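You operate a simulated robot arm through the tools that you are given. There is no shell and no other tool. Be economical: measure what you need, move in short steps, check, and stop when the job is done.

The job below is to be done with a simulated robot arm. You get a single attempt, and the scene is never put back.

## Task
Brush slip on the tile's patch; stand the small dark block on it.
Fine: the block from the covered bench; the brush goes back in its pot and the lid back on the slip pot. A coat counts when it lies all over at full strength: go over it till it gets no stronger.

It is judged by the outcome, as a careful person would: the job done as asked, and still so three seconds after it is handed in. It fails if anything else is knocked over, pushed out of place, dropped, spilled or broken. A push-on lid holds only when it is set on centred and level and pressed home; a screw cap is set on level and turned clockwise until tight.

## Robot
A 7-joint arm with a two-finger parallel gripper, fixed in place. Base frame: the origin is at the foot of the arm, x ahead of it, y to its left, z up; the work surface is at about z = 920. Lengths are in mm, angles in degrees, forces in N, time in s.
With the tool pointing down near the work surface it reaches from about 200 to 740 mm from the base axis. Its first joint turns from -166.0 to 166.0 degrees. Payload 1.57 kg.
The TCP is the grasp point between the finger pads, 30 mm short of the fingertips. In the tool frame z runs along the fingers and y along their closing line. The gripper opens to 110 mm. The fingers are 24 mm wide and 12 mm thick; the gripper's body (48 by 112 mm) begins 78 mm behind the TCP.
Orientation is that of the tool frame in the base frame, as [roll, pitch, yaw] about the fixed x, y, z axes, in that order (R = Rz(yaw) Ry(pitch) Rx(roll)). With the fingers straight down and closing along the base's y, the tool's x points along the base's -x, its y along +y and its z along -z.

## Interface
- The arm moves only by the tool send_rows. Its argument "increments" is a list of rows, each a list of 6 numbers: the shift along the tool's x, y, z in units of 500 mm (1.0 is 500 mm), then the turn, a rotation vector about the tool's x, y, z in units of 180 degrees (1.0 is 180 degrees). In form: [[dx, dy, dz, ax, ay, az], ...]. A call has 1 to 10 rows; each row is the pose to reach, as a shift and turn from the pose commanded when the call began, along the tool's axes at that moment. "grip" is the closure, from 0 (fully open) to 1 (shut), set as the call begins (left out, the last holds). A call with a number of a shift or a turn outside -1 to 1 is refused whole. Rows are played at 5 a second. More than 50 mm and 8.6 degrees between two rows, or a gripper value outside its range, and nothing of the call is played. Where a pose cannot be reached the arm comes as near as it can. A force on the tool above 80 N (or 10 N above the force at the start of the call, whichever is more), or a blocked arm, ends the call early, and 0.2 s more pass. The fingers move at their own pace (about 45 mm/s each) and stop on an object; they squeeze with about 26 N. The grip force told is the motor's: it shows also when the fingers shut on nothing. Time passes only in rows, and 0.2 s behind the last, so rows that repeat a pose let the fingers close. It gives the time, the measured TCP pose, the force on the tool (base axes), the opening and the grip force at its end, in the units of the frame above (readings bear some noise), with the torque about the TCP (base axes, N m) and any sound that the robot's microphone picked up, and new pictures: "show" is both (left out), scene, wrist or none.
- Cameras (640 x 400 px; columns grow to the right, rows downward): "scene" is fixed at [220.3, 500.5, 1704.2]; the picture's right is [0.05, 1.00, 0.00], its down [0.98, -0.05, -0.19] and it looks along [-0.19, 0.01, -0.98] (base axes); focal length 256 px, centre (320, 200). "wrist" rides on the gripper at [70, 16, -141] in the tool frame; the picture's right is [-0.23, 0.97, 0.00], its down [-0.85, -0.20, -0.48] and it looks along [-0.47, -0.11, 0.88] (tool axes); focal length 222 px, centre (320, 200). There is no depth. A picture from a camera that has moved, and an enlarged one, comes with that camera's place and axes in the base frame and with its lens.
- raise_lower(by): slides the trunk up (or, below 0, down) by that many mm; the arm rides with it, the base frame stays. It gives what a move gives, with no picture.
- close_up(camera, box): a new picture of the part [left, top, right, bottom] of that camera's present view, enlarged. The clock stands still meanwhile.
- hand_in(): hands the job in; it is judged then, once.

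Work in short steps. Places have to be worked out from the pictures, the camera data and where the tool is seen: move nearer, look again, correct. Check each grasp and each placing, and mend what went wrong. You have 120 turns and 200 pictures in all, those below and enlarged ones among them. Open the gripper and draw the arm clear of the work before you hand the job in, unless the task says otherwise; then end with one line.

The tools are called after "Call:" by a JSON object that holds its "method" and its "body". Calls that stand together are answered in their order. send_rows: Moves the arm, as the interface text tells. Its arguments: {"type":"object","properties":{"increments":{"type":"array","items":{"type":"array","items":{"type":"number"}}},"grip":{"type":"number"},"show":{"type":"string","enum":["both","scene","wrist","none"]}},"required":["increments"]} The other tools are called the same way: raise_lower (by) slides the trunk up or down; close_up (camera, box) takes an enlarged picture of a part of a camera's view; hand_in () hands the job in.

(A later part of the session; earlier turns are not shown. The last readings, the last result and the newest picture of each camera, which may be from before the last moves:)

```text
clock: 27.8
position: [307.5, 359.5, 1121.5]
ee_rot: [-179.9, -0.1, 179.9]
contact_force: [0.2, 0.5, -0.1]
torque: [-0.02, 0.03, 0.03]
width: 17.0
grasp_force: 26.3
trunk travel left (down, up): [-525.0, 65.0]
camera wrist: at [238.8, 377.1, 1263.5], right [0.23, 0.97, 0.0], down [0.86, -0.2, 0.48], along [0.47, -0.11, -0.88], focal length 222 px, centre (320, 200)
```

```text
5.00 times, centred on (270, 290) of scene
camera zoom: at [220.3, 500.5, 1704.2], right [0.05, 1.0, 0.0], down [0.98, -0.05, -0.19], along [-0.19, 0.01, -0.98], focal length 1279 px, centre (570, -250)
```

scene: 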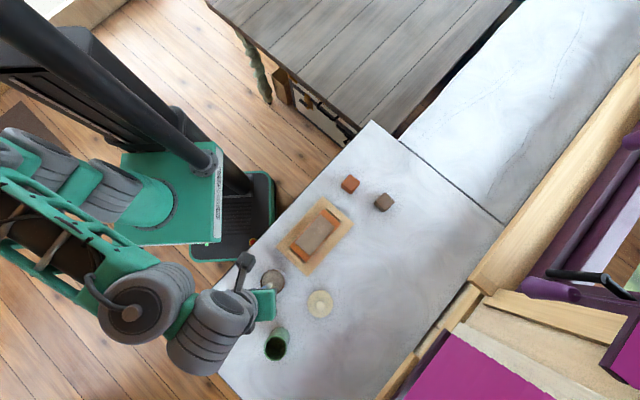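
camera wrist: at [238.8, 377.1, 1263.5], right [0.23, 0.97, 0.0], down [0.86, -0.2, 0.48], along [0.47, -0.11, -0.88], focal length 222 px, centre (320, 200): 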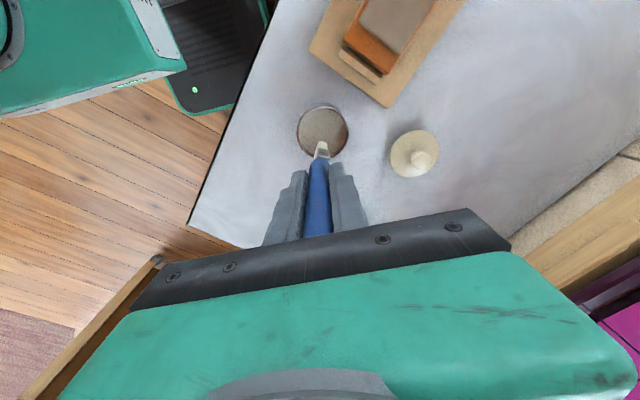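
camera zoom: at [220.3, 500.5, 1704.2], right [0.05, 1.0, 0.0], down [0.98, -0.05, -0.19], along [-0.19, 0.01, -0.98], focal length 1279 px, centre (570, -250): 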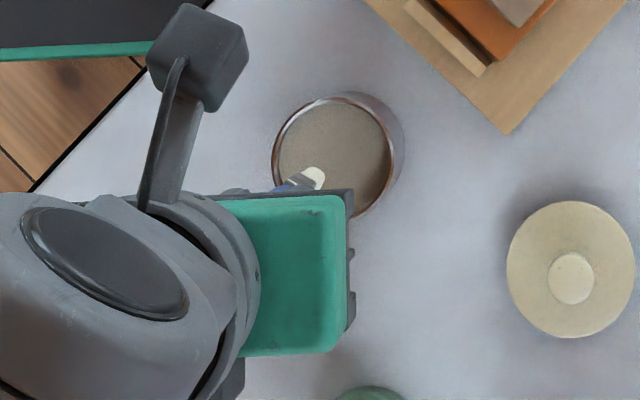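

The slip acts as a firm surface at about z 956; the brush slid up ~15 mm (tip now ~111 mm below TCP). The patch is ≈ 110×54 mm, centre (177.5,490), top z≈950, long axis along (0.70,-0.71). I carry the tip over one end of the patch's midline and lower near it.

Call:
{"method": "send_rows", "body": {"increments": [[0.06, 0.06, 0, 0, 0, 0], [0.12, 0.12, 0, 0, 0, 0], [0.18, 0.18, 0, 0, 0, 0], [0.25, 0.25, 0, 0, 0, 0], [0.314, 0.318, 0.0, 0, 0, 0], [0.314, 0.318, 0.094, 0, 0, 0], [0.314, 0.318, 0.094, 0, 0, 0]], "show": "wrist"}}

Call:
{"method": "close_up", "body": {"camera": "wrist", "box": [240, 60, 400, 180]}}

Call:
{"method": "close_up", "body": {"camera": "scene", "box": [260, 180, 380, 280]}}

```text
clock: 29.4
position: [151.4, 519.6, 1077.1]
ee_rot: [179.9, 0.1, -180.0]
contact_force: [1.0, 0.3, 5.8]
torque: [0.04, -0.01, 0.0]
width: 16.5
grasp_force: 26.2
trunk travel left (down, up): [-525.0, 65.0]
camera wrist: at [81.4, 536.5, 1217.7], right [0.23, 0.97, 0.0], down [0.85, -0.2, 0.48], along [0.47, -0.11, -0.88], focal length 222 px, centre (320, 200)
```

wrist: 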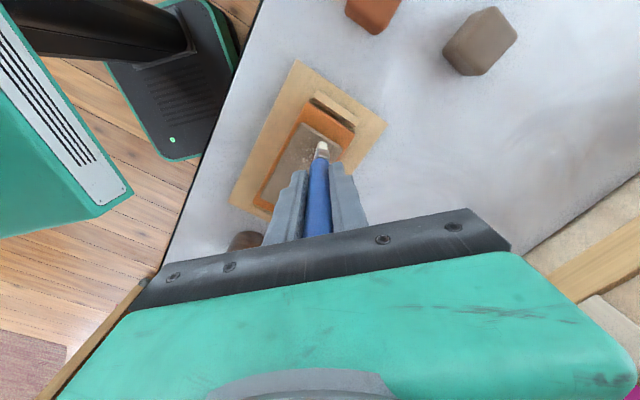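

```text
3.33 times, centred on (320, 120) of wrist
camera zoom: at [81.4, 536.5, 1217.7], right [0.23, 0.97, 0.0], down [0.85, -0.2, 0.48], along [0.47, -0.11, -0.88], focal length 740 px, centre (320, 467)
```

zoom: 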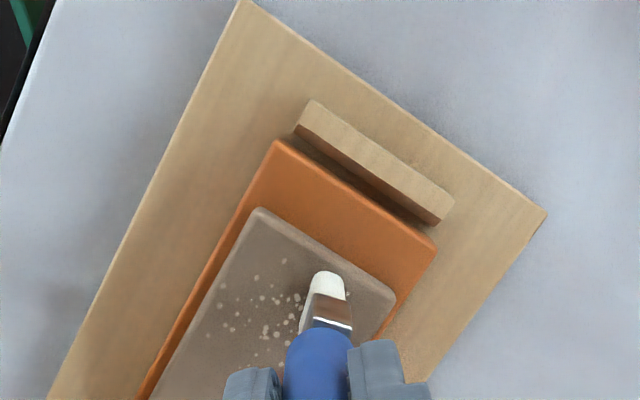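

```text
4.00 times, centred on (320, 230) of scene
camera zoom: at [220.3, 500.5, 1704.2], right [0.05, 1.0, 0.0], down [0.98, -0.05, -0.19], along [-0.19, 0.01, -0.98], focal length 1023 px, centre (320, 80)
```

zoom: 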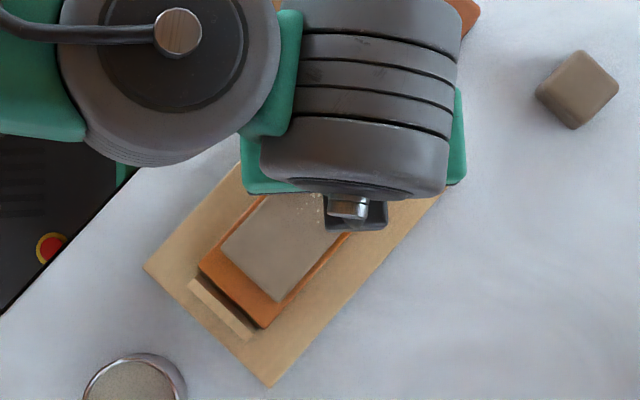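

A light contact (5.8 N) at TCP z 1077: the tip already touches the patch. I make one stroke down the midline (95 mm along the long axis), then look.

Call:
{"method": "send_rows", "body": {"increments": [[-0.033, -0.034, 0.0, 0, 0, 0], [-0.066, -0.068, 0.0, 0, 0, 0], [-0.1, -0.102, 0.0, 0, 0, 0], [-0.133, -0.136, 0.0, 0, 0, 0], [-0.133, -0.136, 0, 0, 0, 0]], "show": "wrist"}}

Call:
{"method": "close_up", "body": {"camera": "wrist", "box": [260, 20, 420, 160]}}

Call:
{"method": "close_up", "body": {"camera": "scene", "box": [260, 180, 380, 280]}}

```text
clock: 30.6
position: [218.7, 450.7, 1075.8]
ee_rot: [179.9, 0.1, -179.9]
contact_force: [-1.7, 2.0, 13.4]
torque: [0.3, 0.25, 0.01]
width: 16.8
grasp_force: 25.5
trunk travel left (down, up): [-525.0, 65.0]
camera wrist: at [148.5, 468.2, 1217.4], right [0.23, 0.97, 0.0], down [0.85, -0.2, 0.48], along [0.47, -0.11, -0.88], focal length 222 px, centre (320, 200)
```

wrist: 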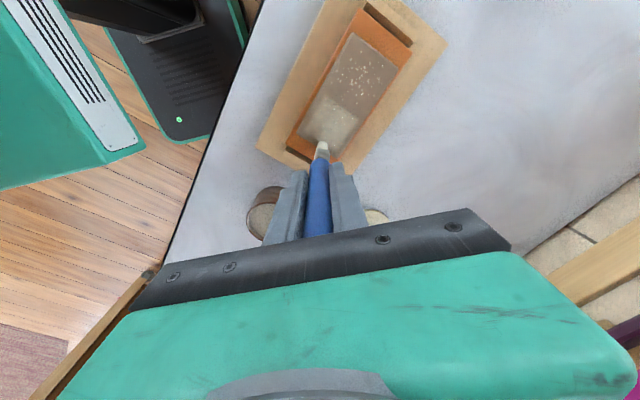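

```text
2.86 times, centred on (340, 90) of wrist
camera zoom: at [148.5, 468.2, 1217.4], right [0.23, 0.97, 0.0], down [0.85, -0.2, 0.48], along [0.47, -0.11, -0.88], focal length 635 px, centre (263, 514)
```

zoom: 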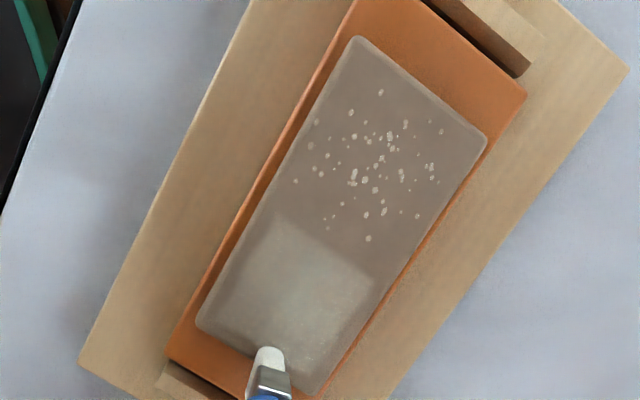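

```text
4.00 times, centred on (320, 230) of scene
camera zoom: at [220.3, 500.5, 1704.2], right [0.05, 1.0, 0.0], down [0.98, -0.05, -0.19], along [-0.19, 0.01, -0.98], focal length 1023 px, centre (320, 80)
```

zoom: 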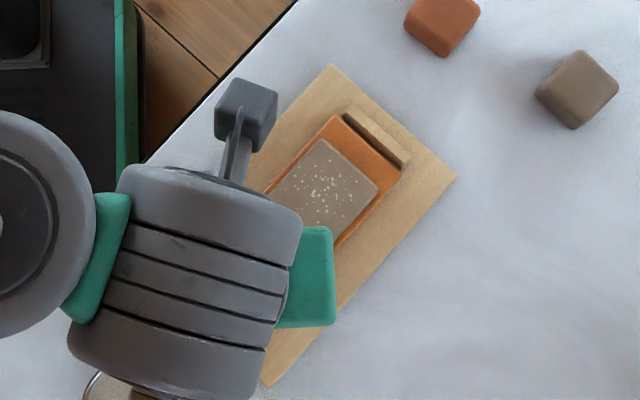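

A lighter square coat appeared on the near half of the patch; the speckled half still looks bare. I brush back over the whole length and return, to see how it builds.

Call:
{"method": "send_rows", "body": {"increments": [[0.033, 0.034, 0.0, 0, 0, 0], [0.066, 0.068, 0.0, 0, 0, 0], [0.1, 0.102, 0.0, 0, 0, 0], [0.133, 0.136, 0.0, 0, 0, 0], [0.133, 0.136, 0.0, 0, 0, 0], [0.1, 0.102, 0.0, 0, 0, 0], [0.066, 0.068, 0.0, 0, 0, 0], [0.033, 0.034, 0.0, 0, 0, 0], [0.0, 0.0, 0, 0, 0, 0]], "show": "none"}}

Call:
{"method": "close_up", "body": {"camera": "wrist", "box": [260, 20, 420, 160]}}

```text
clock: 32.6
position: [219.2, 450.8, 1076.2]
ee_rot: [-180.0, 0.0, 179.8]
contact_force: [0.0, -0.1, 7.3]
torque: [-0.05, 0.01, 0.0]
width: 16.8
grasp_force: 25.8
trunk travel left (down, up): [-525.0, 65.0]
```

```text
2.86 times, centred on (340, 90) of wrist
camera zoom: at [149.3, 468.1, 1217.4], right [0.23, 0.97, 0.0], down [0.85, -0.2, 0.48], along [0.47, -0.11, -0.88], focal length 635 px, centre (263, 514)
```

zoom: 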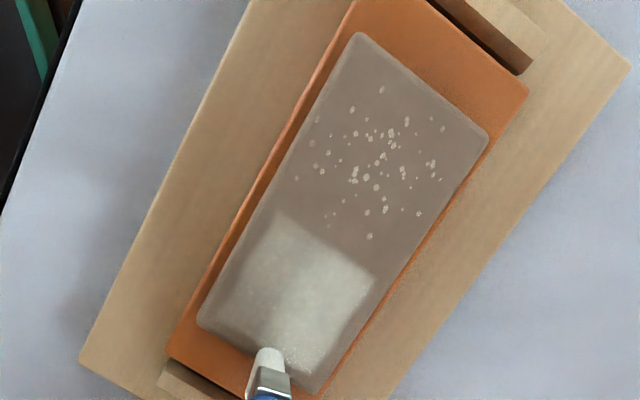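

The coat zone is the plain square (~43 mm, centre ≈ (197,471)); its edges are still weak. I brush in parallel strokes across its whole width.

Call:
{"method": "send_rows", "body": {"increments": [[0.0336, -0.0218, 0, 0, 0, 0], [0.0616, 0.0068, 0, 0, 0, 0], [0.0952, 0.0412, 0, 0, 0, 0], [0.0824, 0.0538, 0, 0, 0, 0], [0.0488, 0.0194, 0, 0, 0, 0], [0.0208, -0.0092, 0, 0, 0, 0], [0.0078, 0.0036, 0, 0, 0, 0], [0.0358, 0.032, 0, 0, 0, 0], [0.0694, 0.0664, 0, 0, 0, 0]], "show": "none"}}

Call:
{"method": "send_rows", "body": {"increments": [[-0.0128, 0.0126, 0, 0, 0, 0], [-0.0464, -0.0216, 0, 0, 0, 0], [-0.0744, -0.0502, 0, 0, 0, 0], [-0.0874, -0.0376, 0, 0, 0, 0], [-0.0594, -0.009, 0, 0, 0, 0], [-0.0258, 0.0252, 0, 0, 0, 0], [-0.0258, 0.0252, -0.1, 0, 0, 0], [-0.06, 0.0, -0.1, 0, 0, 0]], "show": "wrist"}}

Call:
{"method": "close_up", "body": {"camera": "wrist", "box": [240, 50, 400, 190]}}

```text
clock: 34.6
position: [184.3, 484.7, 1074.8]
ee_rot: [179.9, 0.0, 180.0]
contact_force: [1.5, -0.6, 7.2]
torque: [-0.03, -0.13, -0.03]
width: 16.6
grasp_force: 25.9
trunk travel left (down, up): [-525.0, 65.0]
```

```text
clock: 36.4
position: [213.8, 484.0, 1125.2]
ee_rot: [180.0, 0.0, 179.9]
contact_force: [-0.6, -0.8, -0.8]
torque: [0.01, 0.0, 0.03]
width: 16.7
grasp_force: 26.3
trunk travel left (down, up): [-525.0, 65.0]
camera wrist: at [143.6, 500.5, 1266.9], right [0.23, 0.97, 0.0], down [0.85, -0.2, 0.48], along [0.47, -0.11, -0.88], focal length 222 px, centre (320, 200)
```

wrist: 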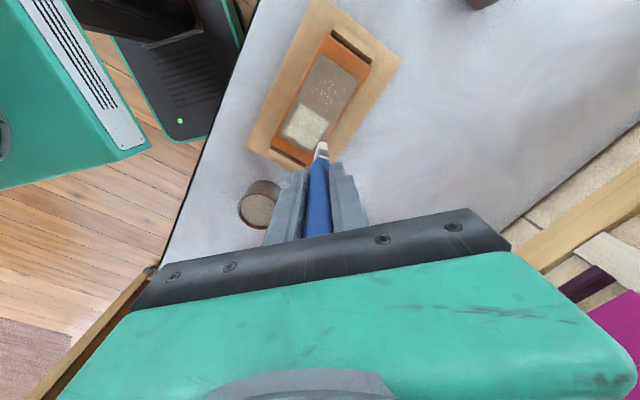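

```text
2.86 times, centred on (320, 120) of wrist
camera zoom: at [143.6, 500.5, 1266.9], right [0.23, 0.97, 0.0], down [0.85, -0.2, 0.48], along [0.47, -0.11, -0.88], focal length 635 px, centre (320, 429)
```

zoom: 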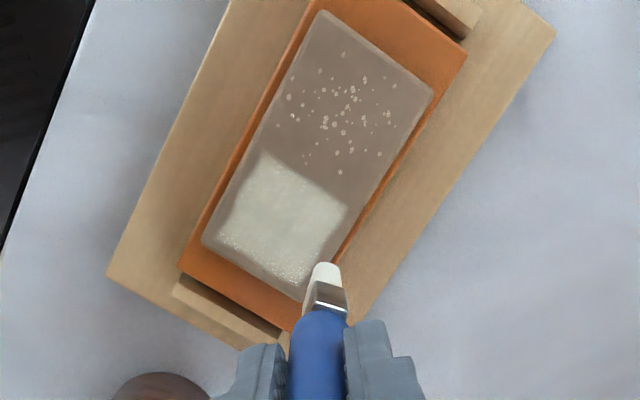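

The coat is stronger but edges remain softer; I reload the brush. Move over the slip pot, descend to slip contact, and come back up.

Call:
{"method": "send_rows", "body": {"increments": [[-0.047, -0.062, 0, 0, 0, 0], [-0.094, -0.124, 0, 0, 0, 0], [-0.14, -0.186, 0, 0, 0, 0], [-0.187, -0.247, 0, 0, 0, 0], [-0.187, -0.247, 0.05, 0, 0, 0], [-0.187, -0.247, 0.09, 0, 0, 0], [-0.187, -0.247, 0.112, 0, 0, 0], [-0.187, -0.247, 0.112, 0, 0, 0], [-0.187, -0.247, 0.112, 0, 0, 0]], "show": "wrist"}}

Call:
{"method": "close_up", "body": {"camera": "wrist", "box": [270, 90, 370, 190]}}

```text
clock: 38.4
position: [308.0, 360.9, 1068.0]
ee_rot: [-179.9, 0.0, -180.0]
contact_force: [-0.1, -0.2, -0.6]
torque: [0.02, -0.01, 0.0]
width: 16.6
grasp_force: 26.2
trunk travel left (down, up): [-525.0, 65.0]
camera wrist: at [237.8, 378.0, 1210.9], right [0.23, 0.97, 0.0], down [0.85, -0.2, 0.48], along [0.47, -0.11, -0.88], focal length 222 px, centre (320, 200)
```

wrist: 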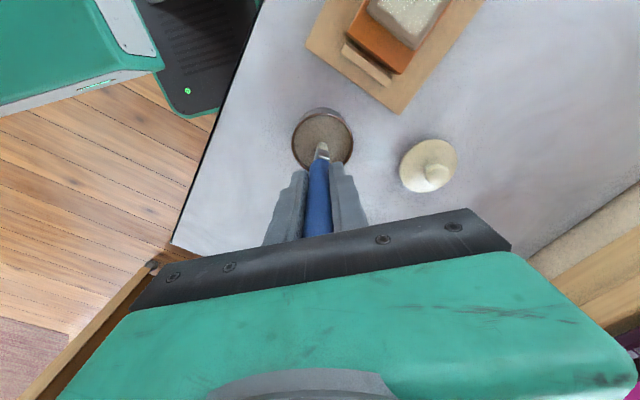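

```text
4.00 times, centred on (320, 140) of wrist
camera zoom: at [237.8, 378.0, 1210.9], right [0.23, 0.97, 0.0], down [0.85, -0.2, 0.48], along [0.47, -0.11, -0.88], focal length 888 px, centre (320, 440)
```

zoom: 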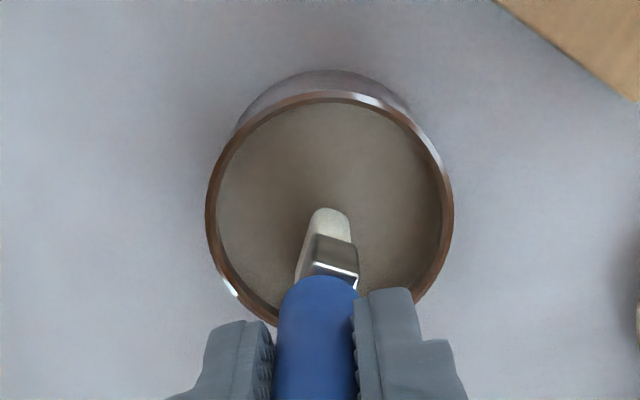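

No contact yet. I lower a few mm more until it touches.

Call:
{"method": "send_rows", "body": {"increments": [[0, 0, 0.005, 0, 0, 0], [0, 0, 0.008, 0, 0, 0], [0, 0, 0.008, 0, 0, 0]], "show": "none"}}

```text
clock: 39.2
position: [308.1, 361.0, 1067.9]
ee_rot: [179.7, 0.2, 180.0]
contact_force: [-0.4, -1.4, 17.7]
torque: [-0.16, 0.04, 0.0]
width: 16.6
grasp_force: 26.2
trunk travel left (down, up): [-525.0, 65.0]
```

Contact at 17.7 N, brush dipped. Lift, carry to the square's corner and set down at tile contact height.

Call:
{"method": "send_rows", "body": {"increments": [[0, 0, 0.008, 0, 0, 0], [0, 0, -0.06, 0, 0, 0], [0, 0, -0.12, 0, 0, 0], [0.07, 0.055, -0.12, 0, 0, 0], [0.14, 0.11, -0.12, 0, 0, 0], [0.2, 0.165, -0.12, 0, 0, 0], [0.267, 0.215, -0.12, 0, 0, 0], [0.267, 0.215, -0.06, 0, 0, 0], [0.267, 0.215, -0.018, 0, 0, 0], [0.267, 0.215, -0.018, 0, 0, 0]], "show": "none"}}

Call:
{"method": "close_up", "body": {"camera": "wrist", "box": [240, 50, 400, 190]}}

```text
clock: 41.4
position: [174.2, 468.4, 1074.9]
ee_rot: [179.8, 0.0, 180.0]
contact_force: [-1.5, 0.8, 11.2]
torque: [0.06, 0.11, -0.01]
width: 16.8
grasp_force: 26.4
trunk travel left (down, up): [-525.0, 65.0]
```

```text
2.86 times, centred on (320, 120) of wrist
camera zoom: at [104.3, 484.6, 1216.8], right [0.23, 0.97, 0.0], down [0.85, -0.2, 0.48], along [0.47, -0.11, -0.88], focal length 635 px, centre (320, 429)
```

zoom: 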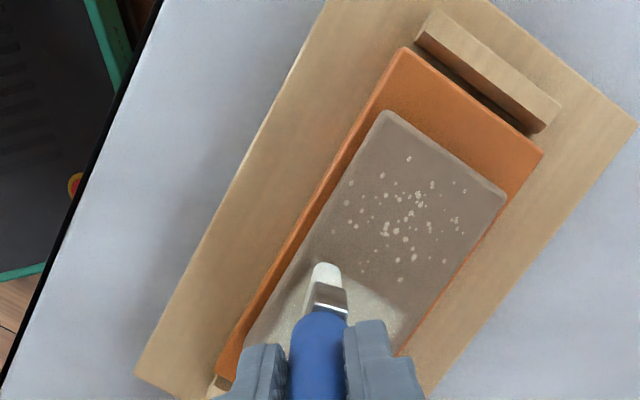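

Contact 11 N at the corner. I run parallel strokes over the square in two calls, then lift to look.

Call:
{"method": "send_rows", "body": {"increments": [[-0.0308, -0.0314, 0, 0, 0, 0], [-0.0588, -0.06, 0, 0, 0, 0], [-0.0702, -0.0488, 0, 0, 0, 0], [-0.0394, -0.0174, 0, 0, 0, 0], [-0.0086, 0.014, 0, 0, 0, 0], [-0.02, 0.0252, 0, 0, 0, 0], [-0.0508, -0.0062, 0, 0, 0, 0], [-0.0816, -0.0376, 0, 0, 0, 0], [-0.093, -0.0264, 0, 0, 0, 0], [-0.0622, 0.005, 0, 0, 0, 0]], "show": "none"}}

Call:
{"method": "send_rows", "body": {"increments": [[0.0308, 0.0314, 0, 0, 0, 0], [0.0208, 0.0412, 0, 0, 0, 0], [-0.01, 0.0098, 0, 0, 0, 0], [-0.0408, -0.0216, 0, 0, 0, 0], [-0.0508, -0.0118, 0, 0, 0, 0], [-0.02, 0.0196, 0, 0, 0, 0], [0.0108, 0.051, 0, 0, 0, 0], [0.0108, 0.051, -0.09, 0, 0, 0], [-0.06, 0.0, -0.1, 0, 0, 0]], "show": "none"}}

Call:
{"method": "close_up", "body": {"camera": "wrist", "box": [240, 50, 400, 190]}}

```text
clock: 43.6
position: [206.1, 471.3, 1075.1]
ee_rot: [-180.0, 0.0, -180.0]
contact_force: [2.7, -0.4, 12.3]
torque: [-0.05, -0.41, -0.07]
width: 16.7
grasp_force: 26.1
trunk travel left (down, up): [-525.0, 65.0]
```

```text
clock: 45.6
position: [234.5, 469.9, 1123.7]
ee_rot: [179.9, 0.0, 180.0]
contact_force: [0.0, -0.3, -0.4]
torque: [0.02, 0.0, -0.02]
width: 16.8
grasp_force: 25.7
trunk travel left (down, up): [-525.0, 65.0]
```

```text
2.86 times, centred on (320, 120) of wrist
camera zoom: at [164.6, 486.6, 1265.9], right [0.23, 0.97, 0.0], down [0.86, -0.2, 0.48], along [0.47, -0.11, -0.88], focal length 635 px, centre (320, 429)
```

zoom: 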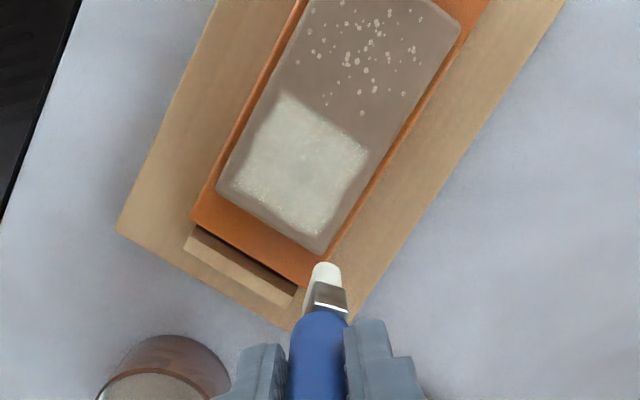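

Stronger and more even. I enlarge further to judge evenness.

Call:
{"method": "close_up", "body": {"camera": "wrist", "box": [285, 65, 345, 145]}}

```text
5.00 times, centred on (315, 105) of wrist
camera zoom: at [164.6, 486.6, 1265.9], right [0.23, 0.97, 0.0], down [0.86, -0.2, 0.48], along [0.47, -0.11, -0.88], focal length 1111 px, centre (345, 675)
```

zoom: 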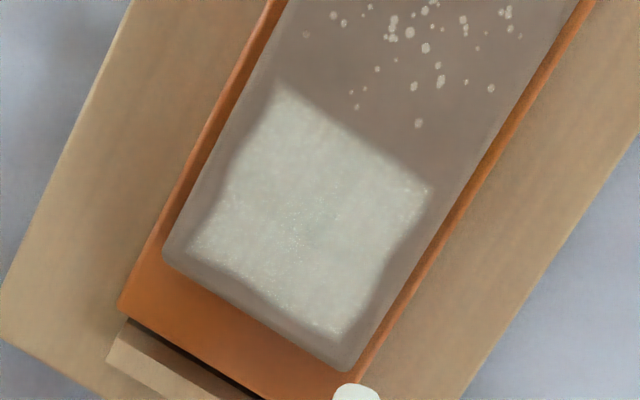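

Coat looks fairly even, but the +v edge is slightly wavy. I reload once more and go over it to check it gets no stronger.

Call:
{"method": "send_rows", "body": {"increments": [[-0.05, -0.073, 0, 0, 0, 0], [-0.1, -0.146, 0, 0, 0, 0], [-0.146, -0.219, 0, 0, 0, 0], [-0.146, -0.219, 0.06, 0, 0, 0], [-0.146, -0.219, 0.1, 0, 0, 0], [-0.146, -0.219, 0.117, 0, 0, 0], [-0.146, -0.219, 0.117, 0, 0, 0]], "show": "none"}}

Call:
{"method": "send_rows", "body": {"increments": [[0, 0, 0, 0, 0, 0], [0, 0, -0.06, 0, 0, 0], [0, 0, -0.12, 0, 0, 0], [0.07, 0.055, -0.12, 0, 0, 0], [0.14, 0.11, -0.12, 0, 0, 0], [0.2, 0.165, -0.12, 0, 0, 0], [0.271, 0.212, -0.12, 0, 0, 0], [0.271, 0.212, -0.06, 0, 0, 0], [0.271, 0.212, -0.018, 0, 0, 0], [0.271, 0.212, -0.018, 0, 0, 0]], "show": "none"}}

```text
clock: 47.2
position: [307.6, 360.8, 1066.9]
ee_rot: [179.8, 0.1, -179.9]
contact_force: [0.5, -1.9, 14.4]
torque: [-0.19, -0.05, -0.02]
width: 16.6
grasp_force: 26.1
trunk travel left (down, up): [-525.0, 65.0]
```

```text
clock: 49.4
position: [172.2, 466.7, 1075.9]
ee_rot: [-180.0, 0.0, -179.9]
contact_force: [-0.4, 0.1, 5.0]
torque: [0.06, 0.02, -0.01]
width: 16.7
grasp_force: 25.5
trunk travel left (down, up): [-525.0, 65.0]
```

Contact 5 N at the corner; same parallel strokes, reaching slightly further on the far edge.

Call:
{"method": "send_rows", "body": {"increments": [[-0.0308, -0.0314, 0.001, 0, 0, 0], [-0.0588, -0.06, 0.001, 0, 0, 0], [-0.0702, -0.0488, 0.001, 0, 0, 0], [-0.0394, -0.0174, 0.001, 0, 0, 0], [-0.0086, 0.014, 0.001, 0, 0, 0], [-0.02, 0.0252, 0.001, 0, 0, 0], [-0.0508, -0.0062, 0.001, 0, 0, 0], [-0.0816, -0.0376, 0.001, 0, 0, 0], [-0.093, -0.0264, 0.001, 0, 0, 0], [-0.0622, 0.005, 0.001, 0, 0, 0]], "show": "none"}}

Call:
{"method": "send_rows", "body": {"increments": [[0.0294, 0.03, 0, 0, 0, 0], [0.018, 0.0412, 0, 0, 0, 0], [-0.0114, 0.0112, 0, 0, 0, 0], [-0.0408, -0.0188, 0, 0, 0, 0], [-0.0522, -0.0076, 0, 0, 0, 0], [-0.0228, 0.0224, 0, 0, 0, 0], [0.0066, 0.0524, 0, 0, 0, 0], [0.0066, 0.0524, -0.09, 0, 0, 0], [-0.06, 0.0, -0.1, 0, 0, 0]], "show": "none"}}

Call:
{"method": "close_up", "body": {"camera": "wrist", "box": [285, 65, 345, 145]}}

```text
clock: 51.6
position: [204.3, 469.1, 1076.1]
ee_rot: [179.9, 0.0, 180.0]
contact_force: [5.0, -2.1, 15.2]
torque: [-0.21, -0.62, -0.02]
width: 16.6
grasp_force: 25.6
trunk travel left (down, up): [-525.0, 65.0]
```

```text
clock: 53.6
position: [232.9, 470.0, 1123.0]
ee_rot: [-179.8, 0.0, 180.0]
contact_force: [0.2, 0.8, -0.7]
torque: [-0.01, 0.01, 0.0]
width: 16.8
grasp_force: 26.0
trunk travel left (down, up): [-525.0, 65.0]
```

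```text
5.00 times, centred on (315, 105) of wrist
camera zoom: at [163.6, 487.4, 1264.9], right [0.23, 0.97, 0.0], down [0.86, -0.2, 0.48], along [0.47, -0.11, -0.88], focal length 1111 px, centre (345, 675)
```

zoom: 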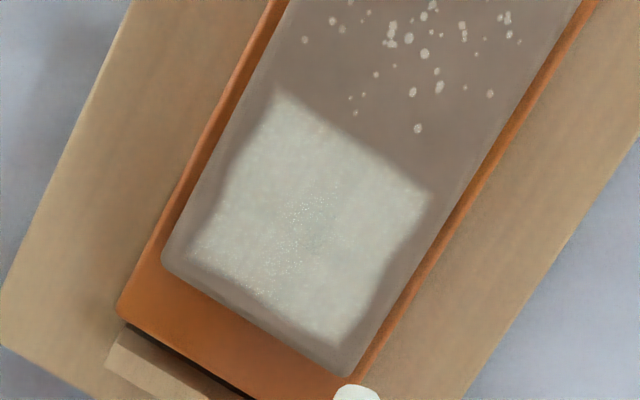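

Slightly stronger still. One more reload and pass to confirm it has saturated.

Call:
{"method": "send_rows", "body": {"increments": [[-0.05, -0.073, 0, 0, 0, 0], [-0.1, -0.146, 0, 0, 0, 0], [-0.149, -0.219, 0, 0, 0, 0], [-0.149, -0.219, 0.06, 0, 0, 0], [-0.149, -0.219, 0.1, 0, 0, 0], [-0.149, -0.219, 0.117, 0, 0, 0], [-0.149, -0.219, 0.117, 0, 0, 0]], "show": "none"}}

Call:
{"method": "send_rows", "body": {"increments": [[0, 0, 0, 0, 0, 0], [0, 0, -0.06, 0, 0, 0], [0, 0, -0.12, 0, 0, 0], [0.07, 0.055, -0.12, 0, 0, 0], [0.14, 0.11, -0.12, 0, 0, 0], [0.2, 0.165, -0.12, 0, 0, 0], [0.272, 0.209, -0.12, 0, 0, 0], [0.272, 0.209, -0.06, 0, 0, 0], [0.272, 0.209, -0.017, 0, 0, 0], [0.272, 0.209, -0.017, 0, 0, 0]], "show": "none"}}

Call:
{"method": "send_rows", "body": {"increments": [[-0.0308, -0.0314, 0.001, 0, 0, 0], [-0.0588, -0.06, 0.001, 0, 0, 0], [-0.0702, -0.0488, 0.001, 0, 0, 0], [-0.0394, -0.0174, 0.001, 0, 0, 0], [-0.0086, 0.014, 0.001, 0, 0, 0], [-0.02, 0.0252, 0.001, 0, 0, 0], [-0.0508, -0.0062, 0.001, 0, 0, 0], [-0.0816, -0.0376, 0.001, 0, 0, 0], [-0.093, -0.0264, 0.001, 0, 0, 0], [-0.0622, 0.005, 0.001, 0, 0, 0]], "show": "none"}}

Call:
{"method": "send_rows", "body": {"increments": [[0.0294, 0.03, 0, 0, 0, 0], [0.018, 0.0412, 0, 0, 0, 0], [-0.0114, 0.0112, 0, 0, 0, 0], [-0.0408, -0.0188, 0, 0, 0, 0], [-0.0522, -0.0076, 0, 0, 0, 0], [-0.0228, 0.0224, 0, 0, 0, 0], [0.0066, 0.0524, 0, 0, 0, 0], [0.0066, 0.0524, -0.09, 0, 0, 0], [-0.06, 0.0, -0.1, 0, 0, 0]], "show": "none"}}

Call:
{"method": "close_up", "body": {"camera": "wrist", "box": [285, 65, 345, 145]}}

```text
clock: 55.2
position: [307.7, 360.2, 1066.4]
ee_rot: [179.7, 0.0, -179.9]
contact_force: [-1.0, -1.1, 12.6]
torque: [-0.16, -0.02, 0.01]
width: 16.8
grasp_force: 25.9
trunk travel left (down, up): [-525.0, 65.0]
```

```text
clock: 57.4
position: [173.2, 465.6, 1075.6]
ee_rot: [179.9, 0.0, -180.0]
contact_force: [-0.7, 1.8, 5.2]
torque: [0.04, 0.04, 0.04]
width: 16.6
grasp_force: 26.1
trunk travel left (down, up): [-525.0, 65.0]
```

```text
clock: 59.6
position: [203.7, 466.8, 1075.7]
ee_rot: [179.8, 0.1, 179.9]
contact_force: [4.8, -1.9, 17.5]
torque: [-0.29, -0.71, -0.03]
width: 16.7
grasp_force: 26.1
trunk travel left (down, up): [-525.0, 65.0]
```

```text
clock: 61.6
position: [232.0, 467.5, 1122.9]
ee_rot: [-179.8, -0.1, 180.0]
contact_force: [0.3, -0.1, -0.2]
torque: [-0.01, 0.02, 0.03]
width: 16.8
grasp_force: 25.8
trunk travel left (down, up): [-525.0, 65.0]
```

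```text
5.00 times, centred on (315, 105) of wrist
camera zoom: at [162.6, 484.5, 1265.0], right [0.23, 0.97, 0.0], down [0.86, -0.2, 0.48], along [0.47, -0.11, -0.88], focal length 1111 px, centre (345, 675)
```

zoom: 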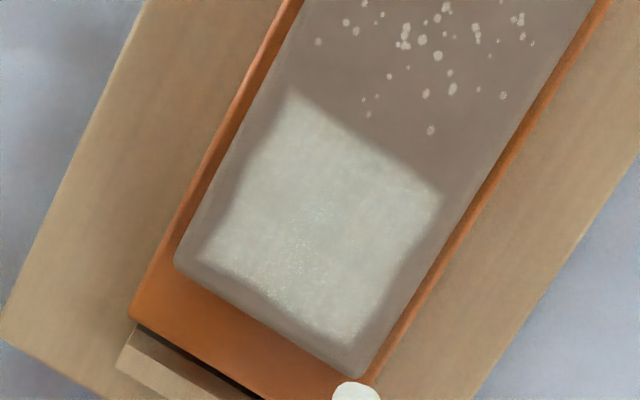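

No visible gain in the middle; the near end edge looks a touch thin, so I run a perimeter pass, repeating the end edge.

Call:
{"method": "send_rows", "body": {"increments": [[0.0044, -0.0094, 0.05, 0, 0, 0], [0.0044, -0.0094, 0.097, 0, 0, 0], [0.0316, -0.036, 0.097, 0, 0, 0], [0.0588, -0.0626, 0.097, 0, 0, 0], [0.0888, -0.0332, 0.097, 0, 0, 0], [0.1176, -0.0026, 0.097, 0, 0, 0], [0.0904, 0.024, 0.097, 0, 0, 0], [0.0632, 0.0506, 0.097, 0, 0, 0], [0.0332, 0.0212, 0.097, 0, 0, 0], [0.0044, -0.0094, 0.097, 0, 0, 0]], "show": "none"}}

Call:
{"method": "send_rows", "body": {"increments": [[0.0272, -0.0266, 0, 0, 0, 0], [0.0544, -0.0532, 0, 0, 0, 0], [0.0272, -0.0266, 0, 0, 0, 0], [0.0, 0.0, 0, 0, 0, 0], [0.0, 0.0, -0.05, 0, 0, 0], [-0.0044, 0.01, -0.1, 0, 0, 0]], "show": "none"}}

Call:
{"method": "close_up", "body": {"camera": "wrist", "box": [285, 65, 345, 145]}}

```text
clock: 63.8
position: [231.8, 462.6, 1074.7]
ee_rot: [179.9, 0.0, -180.0]
contact_force: [0.0, -0.8, 5.7]
torque: [-0.02, -0.03, 0.03]
width: 16.6
grasp_force: 26.1
trunk travel left (down, up): [-525.0, 65.0]
```

```text
clock: 65.2
position: [232.7, 466.6, 1124.4]
ee_rot: [-179.8, 0.0, 179.9]
contact_force: [0.4, 0.1, 0.0]
torque: [-0.01, 0.04, 0.01]
width: 16.7
grasp_force: 26.0
trunk travel left (down, up): [-525.0, 65.0]
```

```text
5.00 times, centred on (315, 105) of wrist
camera zoom: at [163.1, 484.0, 1266.2], right [0.23, 0.97, 0.0], down [0.86, -0.2, 0.48], along [0.47, -0.11, -0.88], focal length 1111 px, centre (345, 675)
```

zoom: 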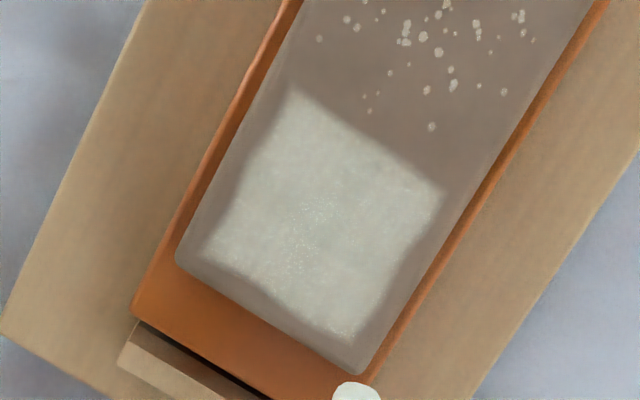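

The coat is now uniform and no stronger than before: done. I carry the brush above its pot.

Call:
{"method": "send_rows", "body": {"increments": [[-0.02, -0.01, -0.06, 0, 0, 0], [-0.1, -0.04, -0.08, 0, 0, 0], [-0.19, -0.077, -0.08, 0, 0, 0], [-0.28, -0.115, -0.08, 0, 0, 0], [-0.37, -0.15, -0.08, 0, 0, 0], [-0.452, -0.185, -0.08, 0, 0, 0], [-0.452, -0.185, -0.05, 0, 0, 0], [-0.452, -0.185, -0.05, 0, 0, 0]], "show": "both"}}

Call:
{"method": "close_up", "body": {"camera": "wrist", "box": [270, 90, 370, 190]}}

Call:
{"method": "close_up", "body": {"camera": "scene", "box": [230, 310, 310, 400]}}

```text
clock: 67.0
position: [460.7, 375.2, 1148.5]
ee_rot: [-179.9, 0.0, 179.8]
contact_force: [-0.7, 0.1, 0.7]
torque: [0.01, -0.02, 0.0]
width: 16.9
grasp_force: 25.5
trunk travel left (down, up): [-525.0, 65.0]
camera wrist: at [389.7, 392.3, 1290.9], right [0.23, 0.97, 0.0], down [0.85, -0.2, 0.48], along [0.47, -0.11, -0.88], focal length 222 px, centre (320, 200)
```

scene: 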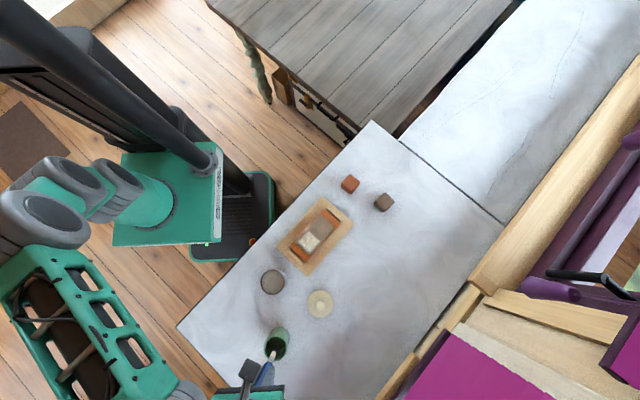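
wrist: 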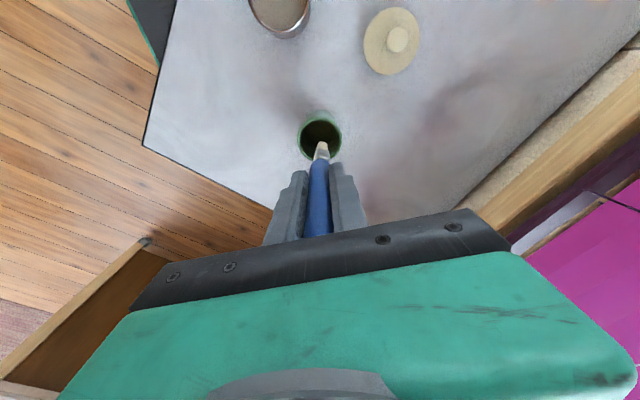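

```text
4.00 times, centred on (320, 140) of wrist
camera zoom: at [389.7, 392.3, 1290.9], right [0.23, 0.97, 0.0], down [0.85, -0.2, 0.48], along [0.47, -0.11, -0.88], focal length 888 px, centre (320, 440)
```

zoom: 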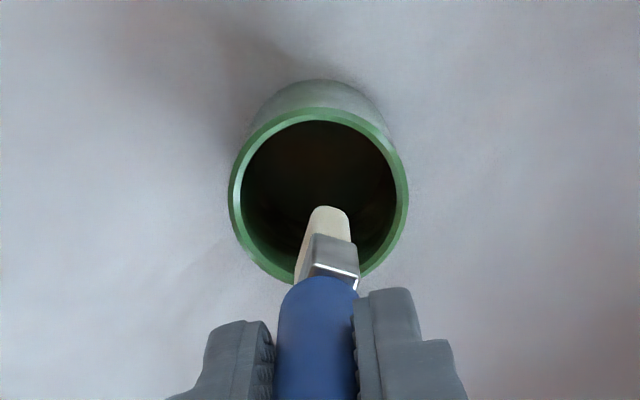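

```text
4.44 times, centred on (270, 355) of scene
camera zoom: at [220.3, 500.5, 1704.2], right [0.05, 1.0, 0.0], down [0.98, -0.05, -0.19], along [-0.19, 0.01, -0.98], focal length 1137 px, centre (542, -489)
```

zoom: 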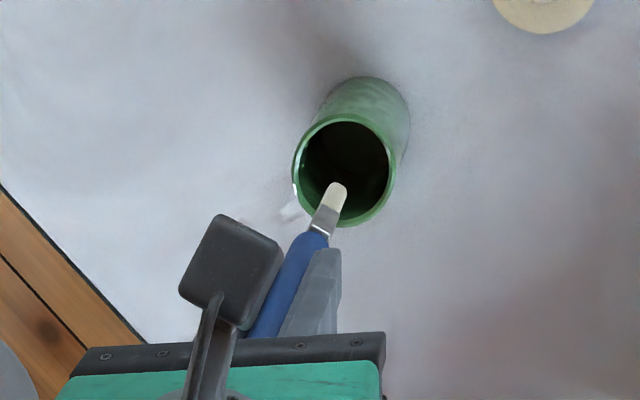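

Tip (~455,380) lies inside the pot mouth (centre ≈ 462,374.5, radius ~25). I return to the original grasp spot and lower.

Call:
{"method": "send_rows", "body": {"increments": [[0.002, 0, 0.05, 0, 0, 0], [0.002, 0, 0.1, 0, 0, 0], [0.002, 0, 0.15, 0, 0, 0], [0.002, 0, 0.19, 0, 0, 0], [0.002, 0, 0.19, 0, 0, 0]], "show": "wrist"}}

Call:
{"method": "send_rows", "body": {"increments": [[0, 0, 0.006, 0, 0, 0], [0, 0, 0.012, 0, 0, 0], [0, 0, 0.012, 0, 0, 0]], "show": "none"}}

```text
clock: 68.2
position: [458.1, 374.9, 1054.4]
ee_rot: [180.0, 0.0, 180.0]
contact_force: [1.0, 0.1, -0.3]
torque: [0.0, -0.01, 0.03]
width: 16.5
grasp_force: 26.1
trunk travel left (down, up): [-525.0, 65.0]
camera wrist: at [388.2, 391.4, 1195.7], right [0.23, 0.97, 0.0], down [0.85, -0.2, 0.48], along [0.47, -0.11, -0.88], focal length 222 px, centre (320, 200)
```

wrist: 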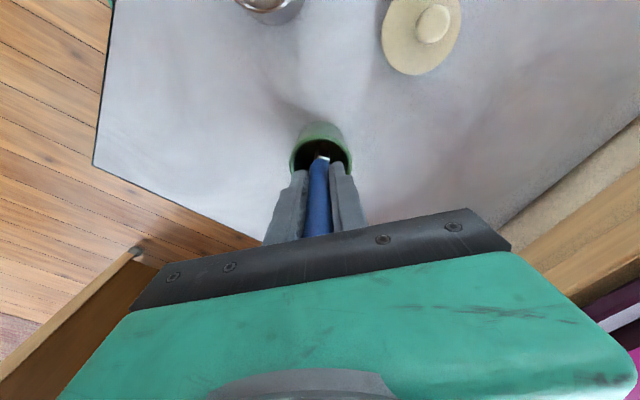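

```text
clock: 69.0
position: [457.7, 376.4, 1049.0]
ee_rot: [-180.0, 0.0, 180.0]
contact_force: [-0.4, 0.1, -0.2]
torque: [-0.01, 0.02, 0.03]
width: 16.4
grasp_force: 26.0
trunk travel left (down, up): [-525.0, 65.0]
```

Still free. I lower further in small steps until contact.

Call:
{"method": "send_rows", "body": {"increments": [[0, 0, 0.006, 0, 0, 0], [0, 0, 0.006, 0, 0, 0]], "show": "none"}}

Call:
{"method": "send_rows", "body": {"increments": [[0, 0, 0.005, 0, 0, 0], [0, 0, 0.005, 0, 0, 0]], "show": "none"}}

Call:
{"method": "send_rows", "body": {"increments": [[0, 0, 0.004, 0, 0, 0], [0, 0, 0.004, 0, 0, 0]], "show": "none"}}

```text
clock: 69.6
position: [459.3, 375.0, 1046.6]
ee_rot: [-179.9, 0.0, 179.9]
contact_force: [-0.3, 0.3, -0.3]
torque: [-0.01, -0.01, 0.02]
width: 16.7
grasp_force: 26.2
trunk travel left (down, up): [-525.0, 65.0]
```

```text
clock: 70.2
position: [459.8, 373.6, 1043.9]
ee_rot: [-180.0, -0.1, -180.0]
contact_force: [-0.6, 0.0, -0.6]
torque: [0.01, 0.0, 0.04]
width: 16.8
grasp_force: 26.4
trunk travel left (down, up): [-525.0, 65.0]
```

```text
clock: 70.8
position: [457.6, 374.2, 1041.2]
ee_rot: [180.0, 0.0, -179.9]
contact_force: [0.0, -0.7, -0.3]
torque: [0.0, 0.03, -0.01]
width: 16.6
grasp_force: 25.7
trunk travel left (down, up): [-525.0, 65.0]
```

Call:
{"method": "send_rows", "body": {"increments": [[0, 0, 0.004, 0, 0, 0], [0, 0, 0.004, 0, 0, 0]], "show": "none"}}

Call:
{"method": "send_rows", "body": {"increments": [[0, 0, 0.004, 0, 0, 0], [0, 0, 0.004, 0, 0, 0]], "show": "none"}}

Call:
{"method": "send_rows", "body": {"increments": [[0, 0, 0.004, 0, 0, 0], [0, 0, 0.004, 0, 0, 0]], "show": "wrist"}}

```text
clock: 71.4
position: [457.8, 374.9, 1039.7]
ee_rot: [180.0, -0.1, -179.9]
contact_force: [0.6, 0.4, -1.0]
torque: [-0.02, 0.01, 0.01]
width: 16.5
grasp_force: 25.7
trunk travel left (down, up): [-525.0, 65.0]
```

```text
clock: 72.0
position: [458.6, 376.2, 1038.1]
ee_rot: [180.0, 0.1, 180.0]
contact_force: [0.2, 0.5, -0.3]
torque: [-0.03, 0.02, -0.01]
width: 16.4
grasp_force: 26.1
trunk travel left (down, up): [-525.0, 65.0]
```

```text
clock: 72.6
position: [459.0, 374.8, 1036.1]
ee_rot: [179.8, 0.1, 180.0]
contact_force: [-0.8, -0.4, 5.4]
torque: [-0.04, -0.06, -0.01]
width: 16.8
grasp_force: 25.9
trunk travel left (down, up): [-525.0, 65.0]
camera wrist: at [388.1, 391.8, 1178.1], right [0.23, 0.97, 0.0], down [0.85, -0.2, 0.48], along [0.47, -0.11, -0.88], focal length 222 px, centre (320, 200)
```

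wrist: 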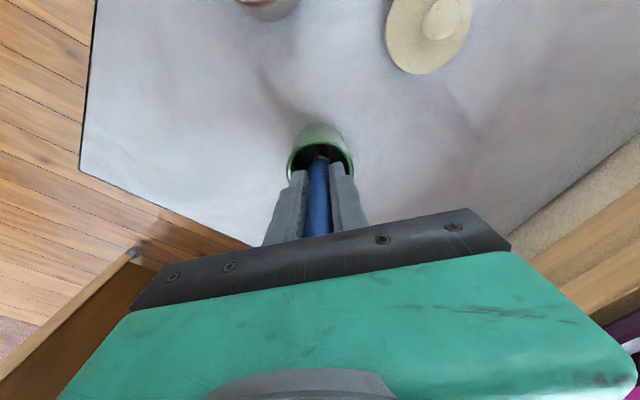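

Bottom contact (5 N) at TCP z 1036. I open gently, then rise straight up.

Call:
{"method": "send_rows", "body": {"increments": [[0, 0, 0, 0, 0, 0], [0, 0, 0, 0, 0, 0], [0, 0, 0, 0, 0, 0]], "grip": 0.7, "show": "none"}}

Call:
{"method": "send_rows", "body": {"increments": [[0, 0, 0, 0, 0, 0], [0, 0, 0, 0, 0, 0], [0, 0, 0, 0, 0, 0], [0, 0, -0.08, 0, 0, 0], [0, 0, -0.16, 0, 0, 0], [0, 0, -0.24, 0, 0, 0], [0, 0, -0.32, 0, 0, 0]], "grip": 0.2, "show": "both"}}

```text
clock: 73.4
position: [458.4, 374.7, 1036.4]
ee_rot: [-179.9, 0.1, -180.0]
contact_force: [0.7, -0.8, 8.1]
torque: [-0.04, -0.06, 0.02]
width: 32.8
grasp_force: 0.0
trunk travel left (down, up): [-525.0, 65.0]
```

```text
clock: 75.0
position: [457.9, 374.3, 1194.3]
ee_rot: [-179.9, -0.1, 180.0]
contact_force: [-0.3, -0.4, 0.5]
torque: [0.01, -0.03, 0.0]
width: 87.7
grasp_force: 0.2
trunk travel left (down, up): [-525.0, 65.0]
camera wrist: at [387.6, 391.8, 1337.0], right [0.23, 0.97, 0.0], down [0.86, -0.2, 0.48], along [0.46, -0.11, -0.88], focal length 222 px, centre (320, 200)
```

scene: 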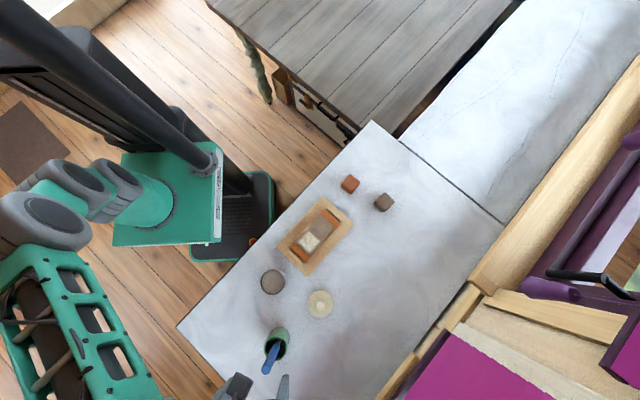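
wrist: 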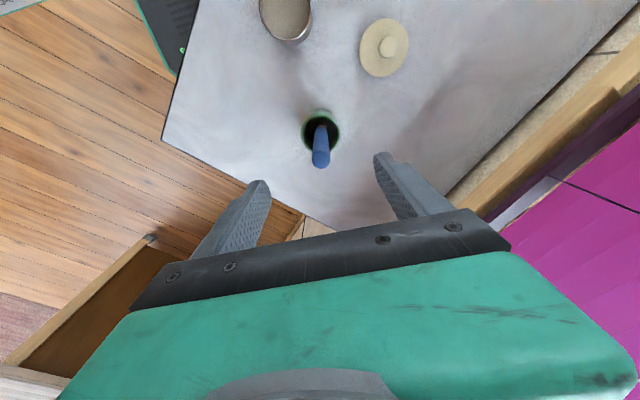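

The brush stands in its pot again. Next the dark block near (91,700), which is turned ~45° like the tile; I move back over toward it at height.

Call:
{"method": "send_rows", "body": {"increments": [[0.07, 0.035, -0.02, 0, 0, 0], [0.14, 0.07, -0.04, 0, 0, 0], [0.21, 0.105, -0.06, 0, 0, 0], [0.28, 0.14, -0.08, 0, 0, 0], [0.35, 0.175, -0.08, 0, 0, 0], [0.42, 0.21, -0.08, 0, 0, 0], [0.49, 0.245, -0.08, 0, 0, 0], [0.56, 0.28, -0.08, 0, 0, 0], [0.63, 0.315, -0.08, 0, 0, 0], [0.7, 0.35, -0.08, 0, 0, 0]], "grip": 0, "show": "none"}}

Call:
{"method": "send_rows", "body": {"increments": [[0.035, 0.018, 0.01, 0, 0, -0.042], [0.07, 0.036, 0.02, 0, 0, -0.084], [0.105, 0.054, 0.03, 0, 0, -0.126], [0.14, 0.072, 0.04, 0, 0, -0.168], [0.175, 0.09, 0.05, 0, 0, -0.21], [0.21, 0.108, 0.06, 0, 0, -0.25], [0.21, 0.108, 0.06, 0, 0, -0.25]], "show": "both"}}

```text
clock: 77.2
position: [107.6, 551.5, 1237.3]
ee_rot: [-180.0, 0.1, 180.0]
contact_force: [-0.2, 0.3, 0.1]
torque: [0.02, 0.0, -0.04]
width: 110.0
grasp_force: 0.1
trunk travel left (down, up): [-525.0, 65.0]
```

```text
clock: 78.8
position: [3.9, 602.3, 1203.8]
ee_rot: [-180.0, 0.0, -134.9]
contact_force: [0.6, 0.4, 0.3]
torque: [0.01, 0.0, -0.02]
width: 110.3
grasp_force: 0.0
trunk travel left (down, up): [-525.0, 65.0]
camera wrist: at [-58.0, 565.3, 1345.6], right [-0.53, 0.85, 0.0], down [0.75, 0.46, 0.48], along [0.41, 0.25, -0.88], focal length 222 px, centre (320, 200)
```

scene: 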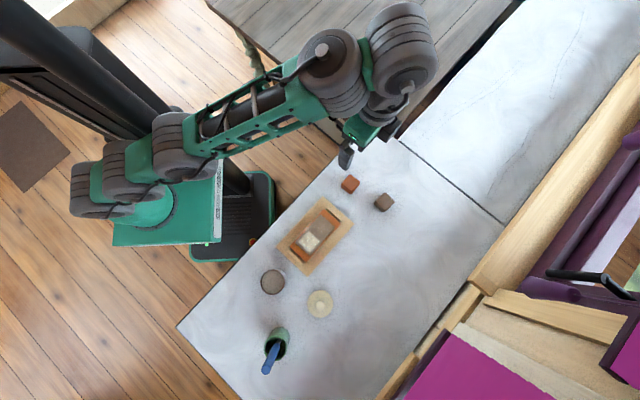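
wrist: 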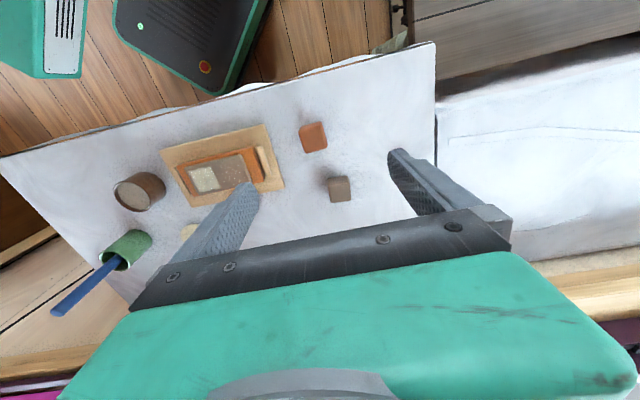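

Good view; block faces align with the view. I enlarge it.

Call:
{"method": "close_up", "body": {"camera": "wrist", "box": [280, 105, 380, 215]}}

Call:
{"method": "close_up", "body": {"camera": "scene", "box": [330, 160, 410, 230]}}

```text
3.64 times, centred on (330, 160) of wrist
camera zoom: at [-58.0, 565.3, 1345.6], right [-0.53, 0.85, 0.0], down [0.75, 0.46, 0.48], along [0.41, 0.25, -0.88], focal length 808 px, centre (284, 346)
```

zoom: 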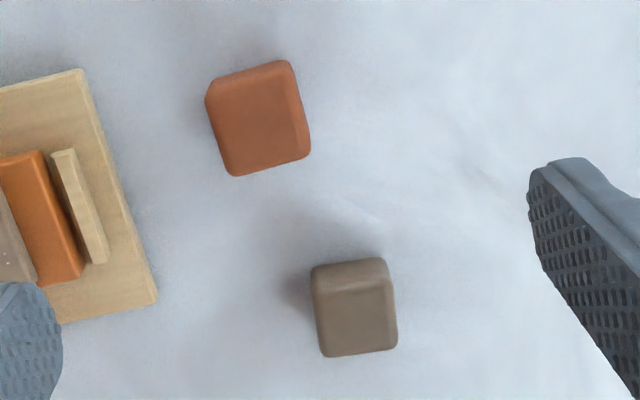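

```text
5.71 times, centred on (370, 195) of scene
camera zoom: at [220.3, 500.5, 1704.2], right [0.05, 1.0, 0.0], down [0.98, -0.05, -0.19], along [-0.19, 0.01, -0.98], focal length 1462 px, centre (34, 229)
```

zoom: 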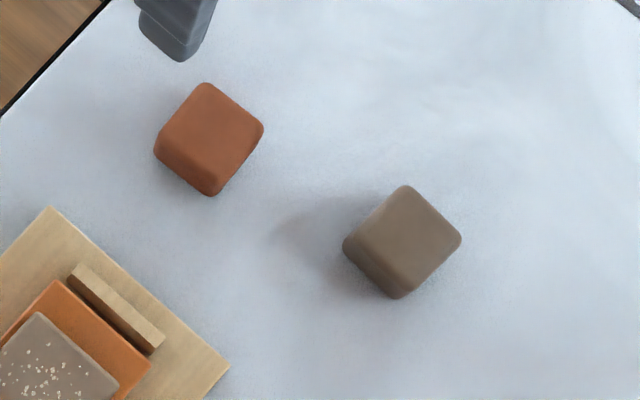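

Block top centre ≈ (89,701,959), a ~38 mm cube, edges at ~131°. I move above it, turn 3.5° to match, and come down to just above.

Call:
{"method": "send_rows", "body": {"increments": [[-0.087, 0.0065, 0, 0, 0, 0.01], [-0.174, 0.013, 0, 0, 0, 0.0194], [-0.2598, 0.0194, 0, 0, 0, 0.0194], [-0.2598, 0.0194, 0.09, 0, 0, 0.0194], [-0.2598, 0.0194, 0.18, 0, 0, 0.0194], [-0.2598, 0.0194, 0.27, 0, 0, 0.0194], [-0.2598, 0.0194, 0.36, 0, 0, 0.0194], [-0.2598, 0.0194, 0.387, 0, 0, 0.0194], [-0.2598, 0.0194, 0.387, 0, 0, 0.0194]], "show": "wrist"}}

Call:
{"method": "close_up", "body": {"camera": "wrist", "box": [230, 90, 430, 230]}}

```text
clock: 80.8
position: [84.6, 675.0, 1009.6]
ee_rot: [179.9, -0.1, -138.5]
contact_force: [-0.1, 0.6, 0.2]
torque: [0.02, -0.01, 0.0]
width: 110.0
grasp_force: 0.0
out of reach, approached as far as the arm can: row 1, 2, 3, 4, 5, 6, 7, 8, 9
trunk travel left (down, up): [-525.0, 65.0]
camera wrist: at [21.6, 642.5, 1150.6], right [-0.47, 0.88, 0.0], down [0.77, 0.42, 0.48], along [0.42, 0.23, -0.88], focal length 222 px, centre (320, 200)
```

wrist: 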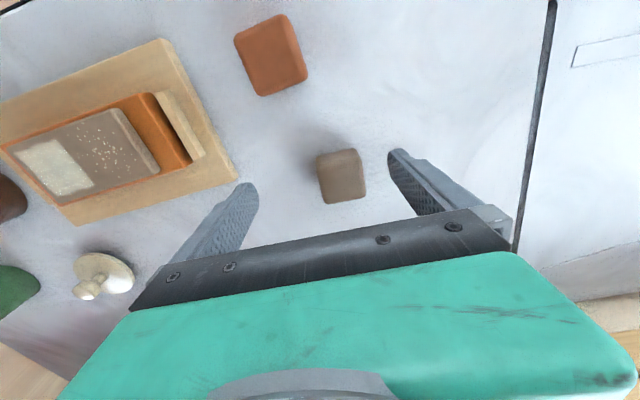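

```text
2.86 times, centred on (330, 160) of wrist
camera zoom: at [21.6, 642.5, 1150.6], right [-0.47, 0.88, 0.0], down [0.77, 0.42, 0.48], along [0.42, 0.23, -0.88], focal length 635 px, centre (291, 314)
```

zoom: 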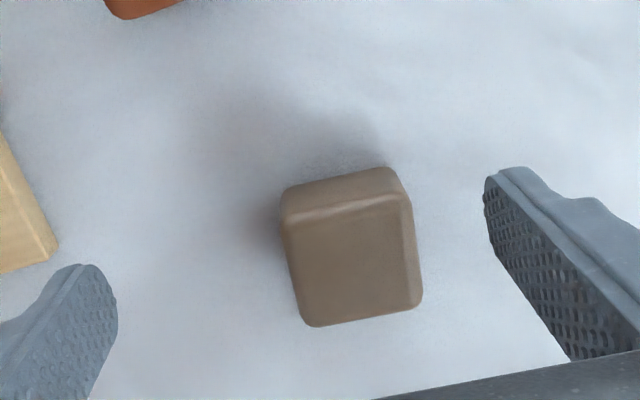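

The arm stopped short (675 instead of 701 in y): out of reach at this height. I raise the trunk and see whether that extends the reach.

Call:
{"method": "raise_lower", "body": {"by": 60}}

```text
clock: 81.8
position: [84.5, 675.0, 1067.8]
ee_rot: [179.9, 0.0, -138.5]
contact_force: [0.2, -0.3, 0.6]
torque: [-0.01, 0.0, 0.01]
width: 110.0
grasp_force: 0.1
trunk travel left (down, up): [-585.0, 5.0]
```

I test a descent of 60 mm with the same commanded target to compare reach.

Call:
{"method": "send_rows", "body": {"increments": [[0, 0, 0.03, 0, 0, 0], [0, 0, 0.06, 0, 0, 0], [0, 0, 0.06, 0, 0, 0]], "show": "none"}}

```text
clock: 82.6
position: [84.5, 676.3, 1039.5]
ee_rot: [179.9, 0.0, -138.5]
contact_force: [0.2, -0.6, 0.1]
torque: [-0.02, 0.01, -0.01]
width: 110.1
grasp_force: 0.1
trunk travel left (down, up): [-585.0, 5.0]
```

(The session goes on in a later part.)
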